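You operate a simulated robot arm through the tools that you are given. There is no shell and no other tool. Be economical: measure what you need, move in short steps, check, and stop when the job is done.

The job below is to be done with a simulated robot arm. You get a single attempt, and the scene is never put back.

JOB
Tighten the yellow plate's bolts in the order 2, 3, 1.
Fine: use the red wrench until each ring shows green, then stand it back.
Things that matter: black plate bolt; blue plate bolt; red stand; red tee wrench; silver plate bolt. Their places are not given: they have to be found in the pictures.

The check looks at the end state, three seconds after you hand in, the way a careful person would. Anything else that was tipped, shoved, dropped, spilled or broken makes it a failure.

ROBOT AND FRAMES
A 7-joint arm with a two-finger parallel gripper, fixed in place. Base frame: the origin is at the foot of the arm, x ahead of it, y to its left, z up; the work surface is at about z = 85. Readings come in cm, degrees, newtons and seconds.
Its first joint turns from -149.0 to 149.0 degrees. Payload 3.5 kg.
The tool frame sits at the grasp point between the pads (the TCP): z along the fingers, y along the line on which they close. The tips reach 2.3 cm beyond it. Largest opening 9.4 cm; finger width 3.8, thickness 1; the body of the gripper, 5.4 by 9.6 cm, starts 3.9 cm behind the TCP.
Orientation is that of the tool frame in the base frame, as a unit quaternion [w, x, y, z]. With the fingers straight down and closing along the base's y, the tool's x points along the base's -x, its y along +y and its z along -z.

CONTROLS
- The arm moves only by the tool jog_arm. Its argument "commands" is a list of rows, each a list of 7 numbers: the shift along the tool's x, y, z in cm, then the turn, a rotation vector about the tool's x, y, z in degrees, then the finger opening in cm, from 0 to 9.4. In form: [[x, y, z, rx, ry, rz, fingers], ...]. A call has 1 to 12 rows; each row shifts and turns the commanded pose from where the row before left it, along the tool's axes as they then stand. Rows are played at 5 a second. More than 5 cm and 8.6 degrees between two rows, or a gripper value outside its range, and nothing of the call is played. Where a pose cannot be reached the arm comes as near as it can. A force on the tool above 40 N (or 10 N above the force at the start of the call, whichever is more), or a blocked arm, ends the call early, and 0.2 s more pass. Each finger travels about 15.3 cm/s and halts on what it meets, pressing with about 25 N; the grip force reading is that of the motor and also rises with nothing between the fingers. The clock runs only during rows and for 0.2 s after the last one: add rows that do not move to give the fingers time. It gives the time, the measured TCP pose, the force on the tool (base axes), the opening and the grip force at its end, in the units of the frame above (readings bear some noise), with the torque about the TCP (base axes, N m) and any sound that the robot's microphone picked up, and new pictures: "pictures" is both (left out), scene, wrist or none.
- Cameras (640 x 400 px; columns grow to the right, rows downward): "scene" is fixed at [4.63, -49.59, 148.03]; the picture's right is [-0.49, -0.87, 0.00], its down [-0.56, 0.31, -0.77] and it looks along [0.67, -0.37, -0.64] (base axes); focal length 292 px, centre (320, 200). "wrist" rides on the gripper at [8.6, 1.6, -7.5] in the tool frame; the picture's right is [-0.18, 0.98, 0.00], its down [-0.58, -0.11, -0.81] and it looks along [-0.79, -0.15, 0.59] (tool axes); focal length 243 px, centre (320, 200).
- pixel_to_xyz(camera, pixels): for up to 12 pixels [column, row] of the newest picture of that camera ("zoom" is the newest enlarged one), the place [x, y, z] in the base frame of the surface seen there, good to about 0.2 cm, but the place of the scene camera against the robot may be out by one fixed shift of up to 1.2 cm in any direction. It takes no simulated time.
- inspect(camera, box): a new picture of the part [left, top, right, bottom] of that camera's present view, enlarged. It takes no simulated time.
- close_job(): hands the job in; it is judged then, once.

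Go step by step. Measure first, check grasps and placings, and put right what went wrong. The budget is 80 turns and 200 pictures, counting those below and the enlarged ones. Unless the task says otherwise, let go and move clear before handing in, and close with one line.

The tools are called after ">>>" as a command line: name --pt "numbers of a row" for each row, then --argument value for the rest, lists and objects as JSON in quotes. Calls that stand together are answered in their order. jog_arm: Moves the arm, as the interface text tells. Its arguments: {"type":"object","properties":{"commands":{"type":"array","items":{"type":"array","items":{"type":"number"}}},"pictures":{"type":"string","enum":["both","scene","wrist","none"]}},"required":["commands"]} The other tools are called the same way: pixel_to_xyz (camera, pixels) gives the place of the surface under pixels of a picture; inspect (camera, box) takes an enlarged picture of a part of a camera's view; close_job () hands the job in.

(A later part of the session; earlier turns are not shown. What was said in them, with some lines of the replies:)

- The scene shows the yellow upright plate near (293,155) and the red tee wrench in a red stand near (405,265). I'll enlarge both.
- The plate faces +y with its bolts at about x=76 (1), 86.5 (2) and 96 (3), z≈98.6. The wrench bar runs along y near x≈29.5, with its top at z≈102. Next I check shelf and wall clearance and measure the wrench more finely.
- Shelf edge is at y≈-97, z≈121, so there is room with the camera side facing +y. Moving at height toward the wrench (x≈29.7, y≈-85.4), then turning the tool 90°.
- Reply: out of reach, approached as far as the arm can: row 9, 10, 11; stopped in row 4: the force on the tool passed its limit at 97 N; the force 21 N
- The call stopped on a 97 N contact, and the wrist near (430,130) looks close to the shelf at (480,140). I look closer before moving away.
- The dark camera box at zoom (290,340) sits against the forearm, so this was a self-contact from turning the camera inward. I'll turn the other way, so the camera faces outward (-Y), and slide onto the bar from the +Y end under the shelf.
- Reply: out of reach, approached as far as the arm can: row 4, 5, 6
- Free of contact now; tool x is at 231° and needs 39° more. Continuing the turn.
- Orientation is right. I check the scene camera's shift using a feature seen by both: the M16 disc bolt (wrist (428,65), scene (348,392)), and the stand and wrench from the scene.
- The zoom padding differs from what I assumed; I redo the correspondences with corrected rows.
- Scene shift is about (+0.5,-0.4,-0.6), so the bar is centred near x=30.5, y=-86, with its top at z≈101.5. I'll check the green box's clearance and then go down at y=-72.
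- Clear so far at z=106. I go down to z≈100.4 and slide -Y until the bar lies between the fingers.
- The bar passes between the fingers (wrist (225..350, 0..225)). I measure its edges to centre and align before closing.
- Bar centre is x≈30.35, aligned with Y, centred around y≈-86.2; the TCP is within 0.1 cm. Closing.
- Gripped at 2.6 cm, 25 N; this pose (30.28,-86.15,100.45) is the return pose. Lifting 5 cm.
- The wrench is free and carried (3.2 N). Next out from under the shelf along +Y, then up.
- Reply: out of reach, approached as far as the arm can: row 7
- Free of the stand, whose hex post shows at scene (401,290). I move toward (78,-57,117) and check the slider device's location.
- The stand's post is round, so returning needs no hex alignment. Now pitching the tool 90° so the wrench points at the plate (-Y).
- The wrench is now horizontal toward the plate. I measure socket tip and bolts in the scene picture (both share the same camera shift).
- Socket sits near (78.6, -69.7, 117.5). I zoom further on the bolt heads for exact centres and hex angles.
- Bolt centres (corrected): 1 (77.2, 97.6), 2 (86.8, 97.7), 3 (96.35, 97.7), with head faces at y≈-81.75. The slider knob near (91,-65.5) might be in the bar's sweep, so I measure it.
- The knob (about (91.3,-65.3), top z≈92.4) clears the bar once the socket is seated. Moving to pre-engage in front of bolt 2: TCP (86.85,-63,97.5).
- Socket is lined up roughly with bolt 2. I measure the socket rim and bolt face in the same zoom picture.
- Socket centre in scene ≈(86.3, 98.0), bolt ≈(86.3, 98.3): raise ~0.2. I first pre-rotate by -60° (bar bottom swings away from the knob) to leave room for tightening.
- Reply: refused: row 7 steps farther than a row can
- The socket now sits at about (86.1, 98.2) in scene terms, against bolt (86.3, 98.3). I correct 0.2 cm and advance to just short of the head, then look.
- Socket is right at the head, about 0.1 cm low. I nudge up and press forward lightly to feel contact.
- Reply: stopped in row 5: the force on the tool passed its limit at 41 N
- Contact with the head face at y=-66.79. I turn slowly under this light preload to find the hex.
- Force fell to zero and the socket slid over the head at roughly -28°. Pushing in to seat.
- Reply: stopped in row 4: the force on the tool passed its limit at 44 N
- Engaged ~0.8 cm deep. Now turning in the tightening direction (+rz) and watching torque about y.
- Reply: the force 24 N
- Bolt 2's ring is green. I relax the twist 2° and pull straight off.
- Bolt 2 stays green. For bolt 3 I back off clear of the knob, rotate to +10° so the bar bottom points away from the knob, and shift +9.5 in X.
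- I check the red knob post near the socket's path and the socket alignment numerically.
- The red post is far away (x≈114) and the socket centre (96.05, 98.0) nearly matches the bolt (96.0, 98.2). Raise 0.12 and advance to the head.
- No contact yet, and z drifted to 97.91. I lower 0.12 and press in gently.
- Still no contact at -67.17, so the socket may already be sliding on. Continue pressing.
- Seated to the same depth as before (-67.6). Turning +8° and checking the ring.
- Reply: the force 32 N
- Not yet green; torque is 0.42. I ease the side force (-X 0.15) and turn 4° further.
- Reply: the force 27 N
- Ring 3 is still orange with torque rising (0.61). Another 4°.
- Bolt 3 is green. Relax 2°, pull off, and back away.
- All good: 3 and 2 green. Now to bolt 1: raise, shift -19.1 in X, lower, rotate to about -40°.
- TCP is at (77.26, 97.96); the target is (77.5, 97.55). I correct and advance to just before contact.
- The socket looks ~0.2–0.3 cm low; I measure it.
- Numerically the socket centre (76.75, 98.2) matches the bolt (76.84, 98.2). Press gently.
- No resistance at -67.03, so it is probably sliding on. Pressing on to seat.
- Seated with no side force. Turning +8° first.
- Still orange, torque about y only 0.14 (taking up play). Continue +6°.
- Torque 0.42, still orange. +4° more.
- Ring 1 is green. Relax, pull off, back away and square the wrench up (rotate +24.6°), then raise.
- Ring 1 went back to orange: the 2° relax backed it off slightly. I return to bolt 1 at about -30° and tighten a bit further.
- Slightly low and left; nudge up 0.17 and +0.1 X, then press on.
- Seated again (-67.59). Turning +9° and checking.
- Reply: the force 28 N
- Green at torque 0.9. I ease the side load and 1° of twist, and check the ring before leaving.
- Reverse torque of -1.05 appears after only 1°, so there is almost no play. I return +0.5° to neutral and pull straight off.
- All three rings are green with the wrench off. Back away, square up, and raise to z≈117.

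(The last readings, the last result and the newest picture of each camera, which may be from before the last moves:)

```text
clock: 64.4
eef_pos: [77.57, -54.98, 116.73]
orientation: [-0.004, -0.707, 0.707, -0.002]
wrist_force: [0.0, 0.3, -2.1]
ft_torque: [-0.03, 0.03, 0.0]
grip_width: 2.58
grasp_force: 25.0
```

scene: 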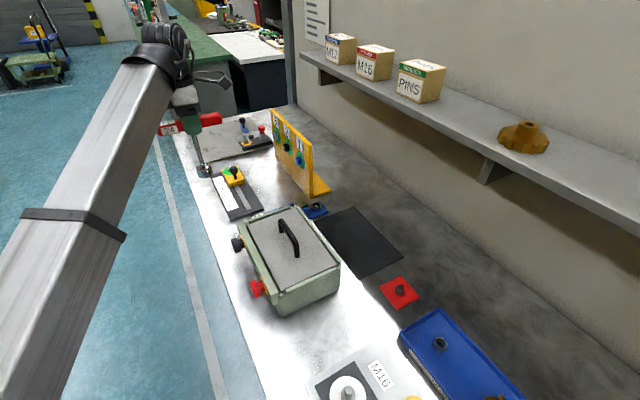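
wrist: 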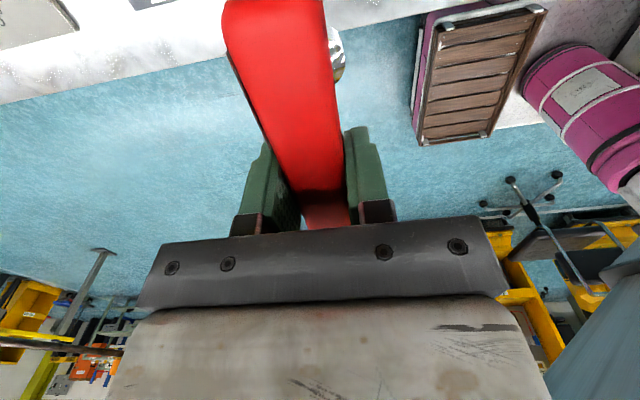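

Bar sits in the grip as before. Retracing the path to the stand.

>>> jog_arm --pt "2.87 3.72 0 0 0 0 0" --pt "2.87 3.72 0 0 0 0 0" --pt "2.87 3.72 0 0 0 0 0" --pt "2.87 3.72 0 0 0 0 0" --pt "2.87 3.72 0 0 0 0 0" --pt "2.87 3.72 0 0 0 0 0" --pt "0 4.5 0 0 0 0 0" --pt "0 4.5 0 0 0 0 0" --pt "0 4.5 0 0 0 0 0" --pt "0 4.3 0.8 0 0 0 0" --pt "0 4 2.8 0 0 0 0" --pt "0 3 3 0 0 0 0" --pictures "none"

>>> jog_arm --pt "0 0 0 0 0 0 0"

```text
clock: 67.0
eef_pos: [30.25, -72.18, 110.04]
orientation: [-0.003, -0.707, 0.707, -0.004]
wrist_force: [0.5, -0.4, -3.4]
ft_torque: [0.02, -0.02, -0.02]
grip_width: 2.6
grasp_force: 25.1
```

```text
clock: 67.4
eef_pos: [30.24, -72.16, 110.12]
orientation: [-0.004, -0.706, 0.708, -0.003]
wrist_force: [-0.6, 0.3, -3.0]
ft_torque: [-0.01, -0.03, 0.01]
grip_width: 2.59
grasp_force: 25.0
```

scene: 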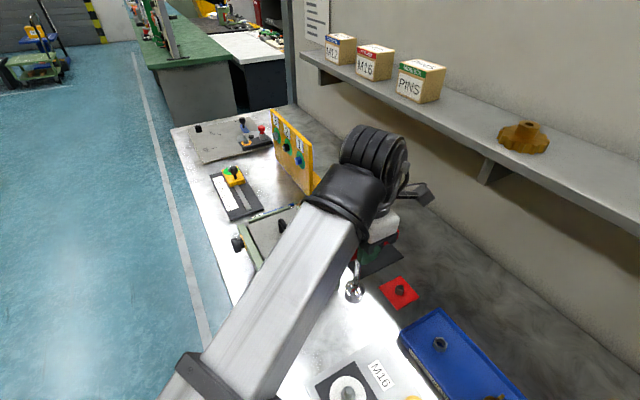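
wrist: 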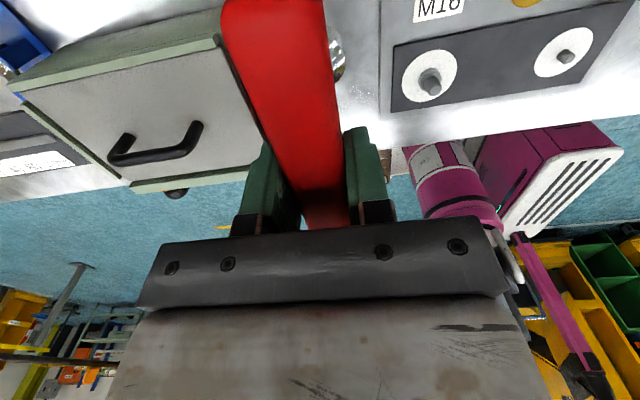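

Moving in over the post at z≈105.4, y≈-86.15, under the shelf as before.

>>> jog_arm --pt "1 0 2.4 0 0 0 0" --pt "2 0 2.2 0 0 0 0" --pt "3 0 0 0 0 0 0" --pt "3 0 0 0 0 0 0" --pt "3 0 0 0 0 0 0" --pt "2 0 0 0 0 0 0" --pt "0 0 0 0 0 0 0" --pictures "none"

>>> inspect --camera "scene" --box '[370, 240, 450, 320]'

>>> inspect --camera "wrist" --box '[290, 0, 410, 120]'

```text
clock: 69.0
eef_pos: [30.33, -86.13, 105.76]
orientation: [-0.003, -0.706, 0.708, -0.003]
wrist_force: [-0.3, -0.6, -2.7]
ft_torque: [-0.01, -0.02, 0.03]
grip_width: 2.59
grasp_force: 25.8
```

```text
5.00 times, centred on (410, 280) of scene
```

zoom: 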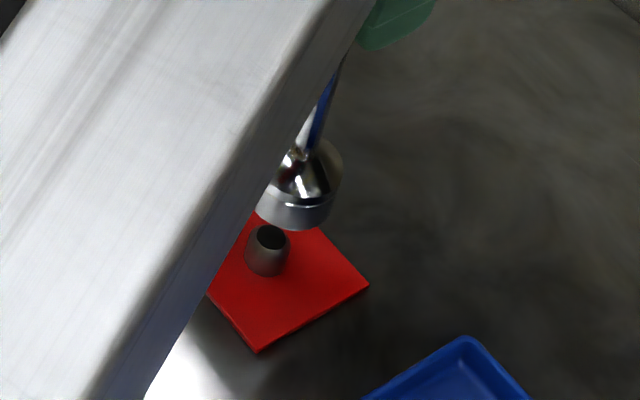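

```text
3.33 times, centred on (350, 60) of wrist
```

zoom: 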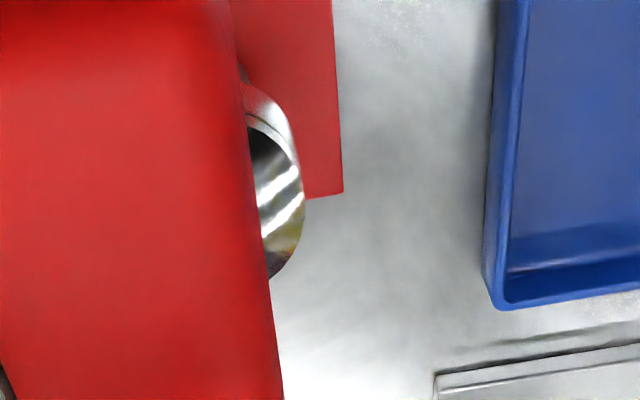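

>>> pixel_to_xyz --camera "scene" --pixels '[[404, 280], [406, 284], [400, 280.5], [411, 282], [408.5, 285], [401, 284], [399.5, 287.5], [420.5, 297], [398.5, 310]]'

>>> inspect --camera "scene" --box '[390, 262, 422, 302]'

>>> pixel_to_xyz --camera "zoom" --pixels '[[300, 160], [270, 160], [330, 160], [340, 180], [280, 190], [310, 200], [255, 150], [240, 245], [225, 245], [255, 250]]'

```text
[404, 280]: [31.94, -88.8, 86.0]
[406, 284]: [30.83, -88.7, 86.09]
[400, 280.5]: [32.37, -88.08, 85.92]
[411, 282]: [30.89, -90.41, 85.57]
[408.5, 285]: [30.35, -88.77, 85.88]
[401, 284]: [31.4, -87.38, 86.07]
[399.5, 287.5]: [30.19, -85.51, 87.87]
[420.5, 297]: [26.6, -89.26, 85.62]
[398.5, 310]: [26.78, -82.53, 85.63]
```

```text
10.00 times, centred on (406, 282) of scene
```

zoom: 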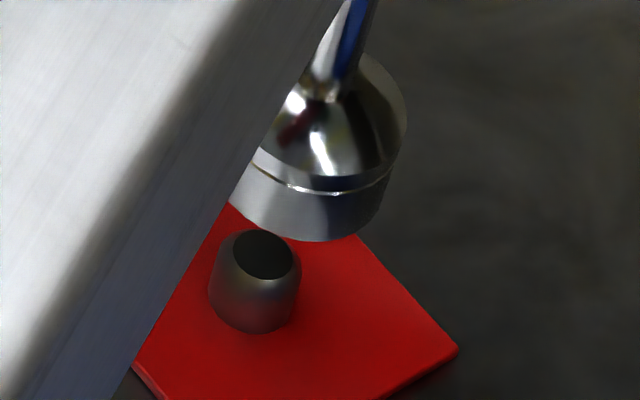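

```text
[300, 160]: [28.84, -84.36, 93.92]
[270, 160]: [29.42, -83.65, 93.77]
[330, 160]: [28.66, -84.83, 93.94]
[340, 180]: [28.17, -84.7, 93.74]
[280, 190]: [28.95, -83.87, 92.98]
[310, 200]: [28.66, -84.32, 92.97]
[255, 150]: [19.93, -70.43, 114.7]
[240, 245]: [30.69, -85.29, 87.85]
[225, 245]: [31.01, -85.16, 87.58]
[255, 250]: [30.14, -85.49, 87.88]
```

Alignment over the post needs a finer check; I sample points along the socket's lower rim and the post top.

>>> pixel_to_xyz --camera "zoom" --pixels '[[236, 200], [250, 218], [270, 230], [290, 236], [310, 238], [335, 234], [360, 220], [378, 200], [384, 180], [300, 265], [233, 262], [263, 278]]'

>>> pixel_to_xyz --camera "zoom" --pixels '[[262, 233], [288, 255], [240, 255], [265, 272], [263, 254], [245, 320], [212, 280], [295, 300]]'

```text
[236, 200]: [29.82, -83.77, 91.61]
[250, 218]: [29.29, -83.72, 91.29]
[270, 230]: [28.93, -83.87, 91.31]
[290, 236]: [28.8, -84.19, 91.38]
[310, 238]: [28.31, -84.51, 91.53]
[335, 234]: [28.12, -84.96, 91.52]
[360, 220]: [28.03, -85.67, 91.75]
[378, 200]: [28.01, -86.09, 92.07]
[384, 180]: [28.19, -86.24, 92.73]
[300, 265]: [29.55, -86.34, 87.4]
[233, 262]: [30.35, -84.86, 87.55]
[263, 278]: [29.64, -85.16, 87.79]
```

```text
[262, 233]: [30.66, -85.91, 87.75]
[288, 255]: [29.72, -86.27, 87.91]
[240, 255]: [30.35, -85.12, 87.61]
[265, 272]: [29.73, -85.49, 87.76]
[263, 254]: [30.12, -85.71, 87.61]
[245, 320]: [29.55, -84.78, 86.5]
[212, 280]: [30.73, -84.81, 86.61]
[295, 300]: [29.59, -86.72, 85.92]
```

Fit: socket centre (29.85,-85.6), post (30.12,-85.7). Correct +0.25 X, -0.1 Y and lower toward the post top.

>>> jog_arm --pt "0.1 -0.25 0 0 0 0 0" --pt "0 0 1.5 0 0 0 0" --pt "0 0 1.5 0 0 0 0" --pt "0 0 0 0 0 0 0" --pictures "none"

>>> inspect --camera "scene" --box '[390, 262, 422, 302]'

```text
clock: 70.0
eef_pos: [30.59, -86.37, 102.81]
orientation: [-0.003, -0.707, 0.708, -0.002]
wrist_force: [0.1, 0.0, -3.4]
ft_torque: [-0.01, 0.01, -0.03]
grip_width: 2.59
grasp_force: 25.1
```

```text
10.00 times, centred on (406, 282) of scene
```

zoom: 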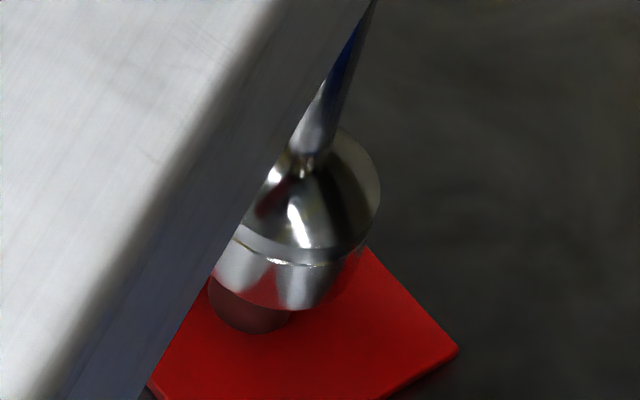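

>>> pixel_to_xyz --camera "zoom" --pixels '[[218, 275], [230, 290], [250, 302], [270, 306], [290, 307], [315, 301], [335, 290], [352, 270], [360, 250]]'

>>> pixel_to_xyz --camera "zoom" --pixels '[[212, 300], [218, 312], [230, 322], [245, 328], [260, 328], [275, 322], [285, 315], [452, 350], [370, 250], [160, 390]]'

```text
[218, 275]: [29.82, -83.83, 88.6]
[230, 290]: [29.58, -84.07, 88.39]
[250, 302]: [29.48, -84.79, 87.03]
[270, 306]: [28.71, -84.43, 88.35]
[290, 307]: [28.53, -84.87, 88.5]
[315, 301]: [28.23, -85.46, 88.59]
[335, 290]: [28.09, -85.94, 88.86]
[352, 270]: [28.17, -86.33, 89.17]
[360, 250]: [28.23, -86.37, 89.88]
```

```text
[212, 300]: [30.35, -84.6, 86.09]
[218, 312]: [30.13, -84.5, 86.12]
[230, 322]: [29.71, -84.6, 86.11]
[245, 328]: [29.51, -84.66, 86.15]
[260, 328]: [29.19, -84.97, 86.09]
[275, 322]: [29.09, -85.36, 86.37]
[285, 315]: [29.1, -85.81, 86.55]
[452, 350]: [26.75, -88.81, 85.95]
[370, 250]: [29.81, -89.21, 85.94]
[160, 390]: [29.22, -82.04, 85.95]
```

Rim centre ≈(29.97,-85.75), post ≈(30.17,-85.6). Shift +0.2 X, +0.13 Y and lower gently.

>>> jog_arm --pt "-0.13 -0.2 0 0 0 0 0" --pt "0 0 0.3 0 0 0 0" --pt "0 0 0.3 0 0 0 0" --pt "0 0 0.3 0 0 0 0" --pt "0 0 0.3 0 0 0 0" --pt "0 0 0 0 0 0 0" --pictures "none"

```text
clock: 71.4
eef_pos: [30.6, -86.26, 101.63]
orientation: [-0.004, -0.706, 0.709, -0.003]
wrist_force: [-0.3, -0.4, -3.7]
ft_torque: [-0.03, 0.01, -0.01]
grip_width: 2.58
grasp_force: 24.6
```

No resistance at z=101.63, below post-top height, so the socket is over the post. Lowering the last centimetre.

>>> jog_arm --pt "0 0 0.3 0 0 0 0" --pt "0 0 0.3 0 0 0 0" --pt "0 0 0.2 0 0 0 0" --pt "0 0 0.15 0 0 0 0" --pt "0 0 0.1 0 0 0 0" --pt "0 0 0 0 0 0 0" --pictures "none"

>>> inspect --camera "scene" --box '[380, 250, 428, 310]'

```text
clock: 72.8
eef_pos: [30.74, -86.22, 100.6]
orientation: [-0.004, -0.705, 0.709, -0.002]
wrist_force: [-0.3, -0.1, -2.3]
ft_torque: [0.02, 0.01, 0.02]
grip_width: 2.55
grasp_force: 25.6
```

```text
6.67 times, centred on (404, 280) of scene
```

zoom: 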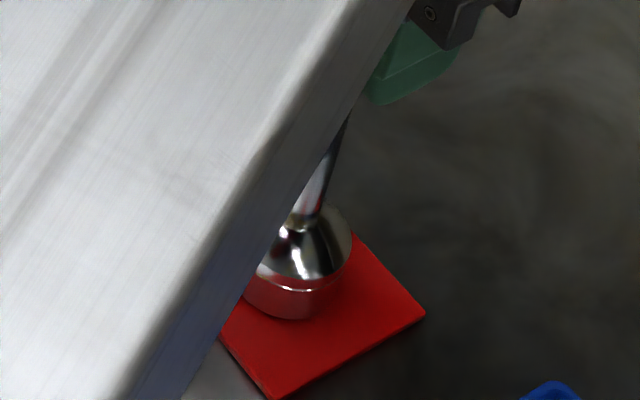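

Nearly seated (z=100.60) with no load. Ease down in tiny steps until the force shows contact.

>>> jog_arm --pt "0 0 0.08 0 0 0 0" --pt "0 0 0.06 0 0 0 0" --pt "0 0 0.06 0 0 0 0" --pt "0 0 0 0 0 0 0" --pictures "none"

```text
clock: 73.8
eef_pos: [30.62, -86.06, 100.46]
orientation: [-0.003, -0.706, 0.709, -0.003]
wrist_force: [-1.4, 2.9, 16.6]
ft_torque: [0.16, -0.04, 0.02]
grip_width: 2.58
grasp_force: 25.7
```

Seated at z=100.46 with 17 N upward. Relieve slightly and open the fingers.

>>> jog_arm --pt "0 0 -0.05 0 0 0 0" --pt "0 0 0 0 0 0 3" --pt "0 0 0 0 0 0 4" --pt "0 0 0 0 0 0 6" --pt "0 0 0 0 0 0 9.4" --pt "0 0 0 0 0 0 9.4" --pt "0 0 0 0 0 0 9.4"

>>> pixel_to_xyz --camera "wrist" --pixels '[[240, 30], [310, 30], [275, 140], [335, 140], [290, 180], [342, 180]]'

```text
clock: 75.4
eef_pos: [30.79, -86.16, 100.43]
orientation: [-0.003, -0.706, 0.709, -0.003]
wrist_force: [-0.2, 0.1, -0.4]
ft_torque: [-0.01, 0.02, 0.01]
grip_width: 9.4
grasp_force: 0.0
```

scene: 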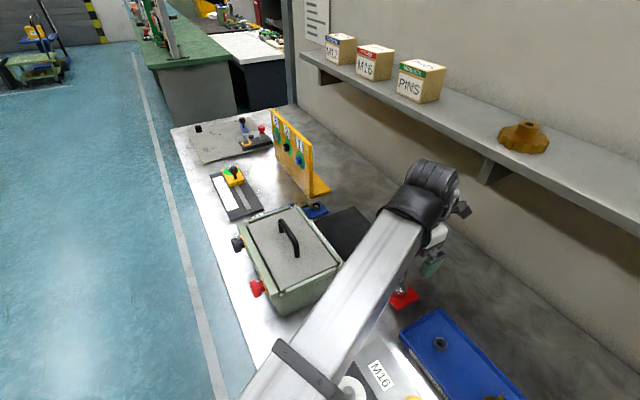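
wrist: 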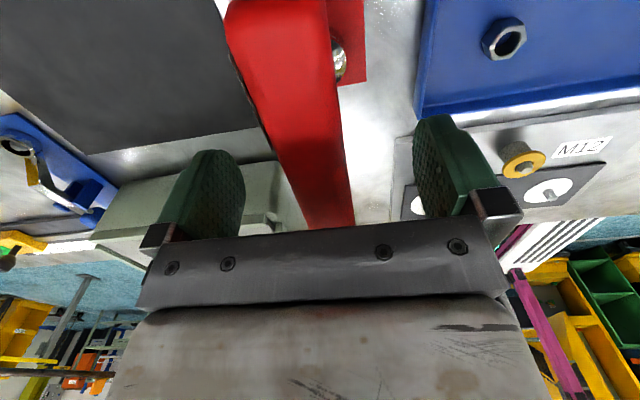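

```text
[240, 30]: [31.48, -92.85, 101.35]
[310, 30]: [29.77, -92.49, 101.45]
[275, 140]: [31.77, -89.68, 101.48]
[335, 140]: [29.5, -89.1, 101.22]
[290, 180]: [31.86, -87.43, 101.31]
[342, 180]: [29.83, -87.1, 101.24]
```

The wrench stands on its own with the bar at its original height (z≈101.4). Slide out along +Y, then up.

>>> jog_arm --pt "-2.5 0 0 0 0 0 9.4" --pt "-3 0 0 0 0 0 9.4" --pt "-3 0 0 0 0 0 9.4" --pt "-3 0 0 0 0 0 9.4" --pt "-3 0 0 0 0 0 9.4" --pt "0 0 -3 0 0 0 9.4" --pt "0 0 -3 0 0 0 9.4" --pt "0 0 -3 0 0 0 9.4" --pt "0 0 0 0 0 0 9.4"

>>> inspect --camera "scene" --box '[360, 220, 460, 320]'

>>> inspect --camera "scene" --box '[240, 100, 330, 200]'

```text
clock: 77.4
eef_pos: [30.79, -71.6, 109.27]
orientation: [-0.003, -0.706, 0.708, -0.003]
wrist_force: [-0.2, -0.7, 0.0]
ft_torque: [0.03, 0.03, 0.03]
grip_width: 9.4
grasp_force: 0.0
```

scene: 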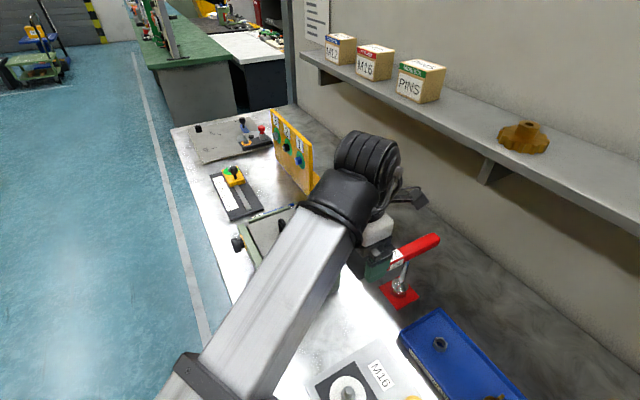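
wrist: 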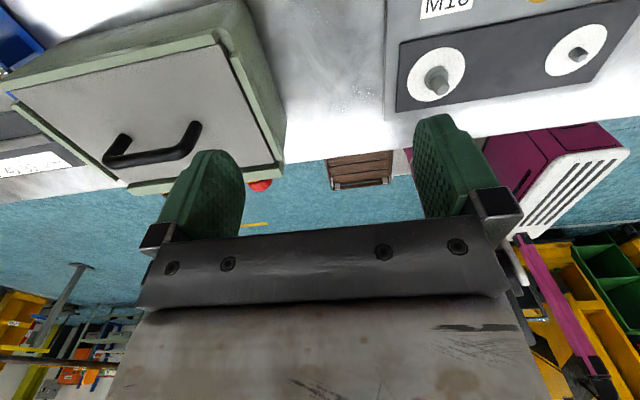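

```text
4.00 times, centred on (410, 270) of scene
```

zoom: 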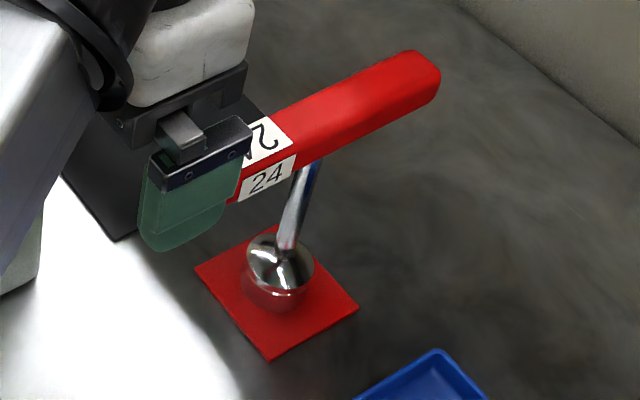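

```text
4.00 times, centred on (285, 150) of scene
```

zoom: 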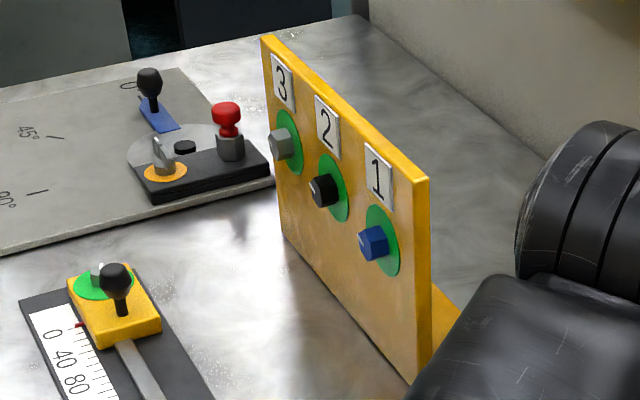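

The wrench stands upright in its red stand, the gripper is clear, and rings 1, 2 and 3 all show green. Handing in.

>>> close_job

```text
The job is handed in.
```

I tightened the bolts in the order 2, 3, 1, and all three rings showed green at hand-in. Bolt 1 slipped back to orange once as I eased the wrench off, so I tightened it again. The red wrench is back upright in its stand; early on, the wrist camera also bumped the arm's own forearm once (97 N), with no damage seen.
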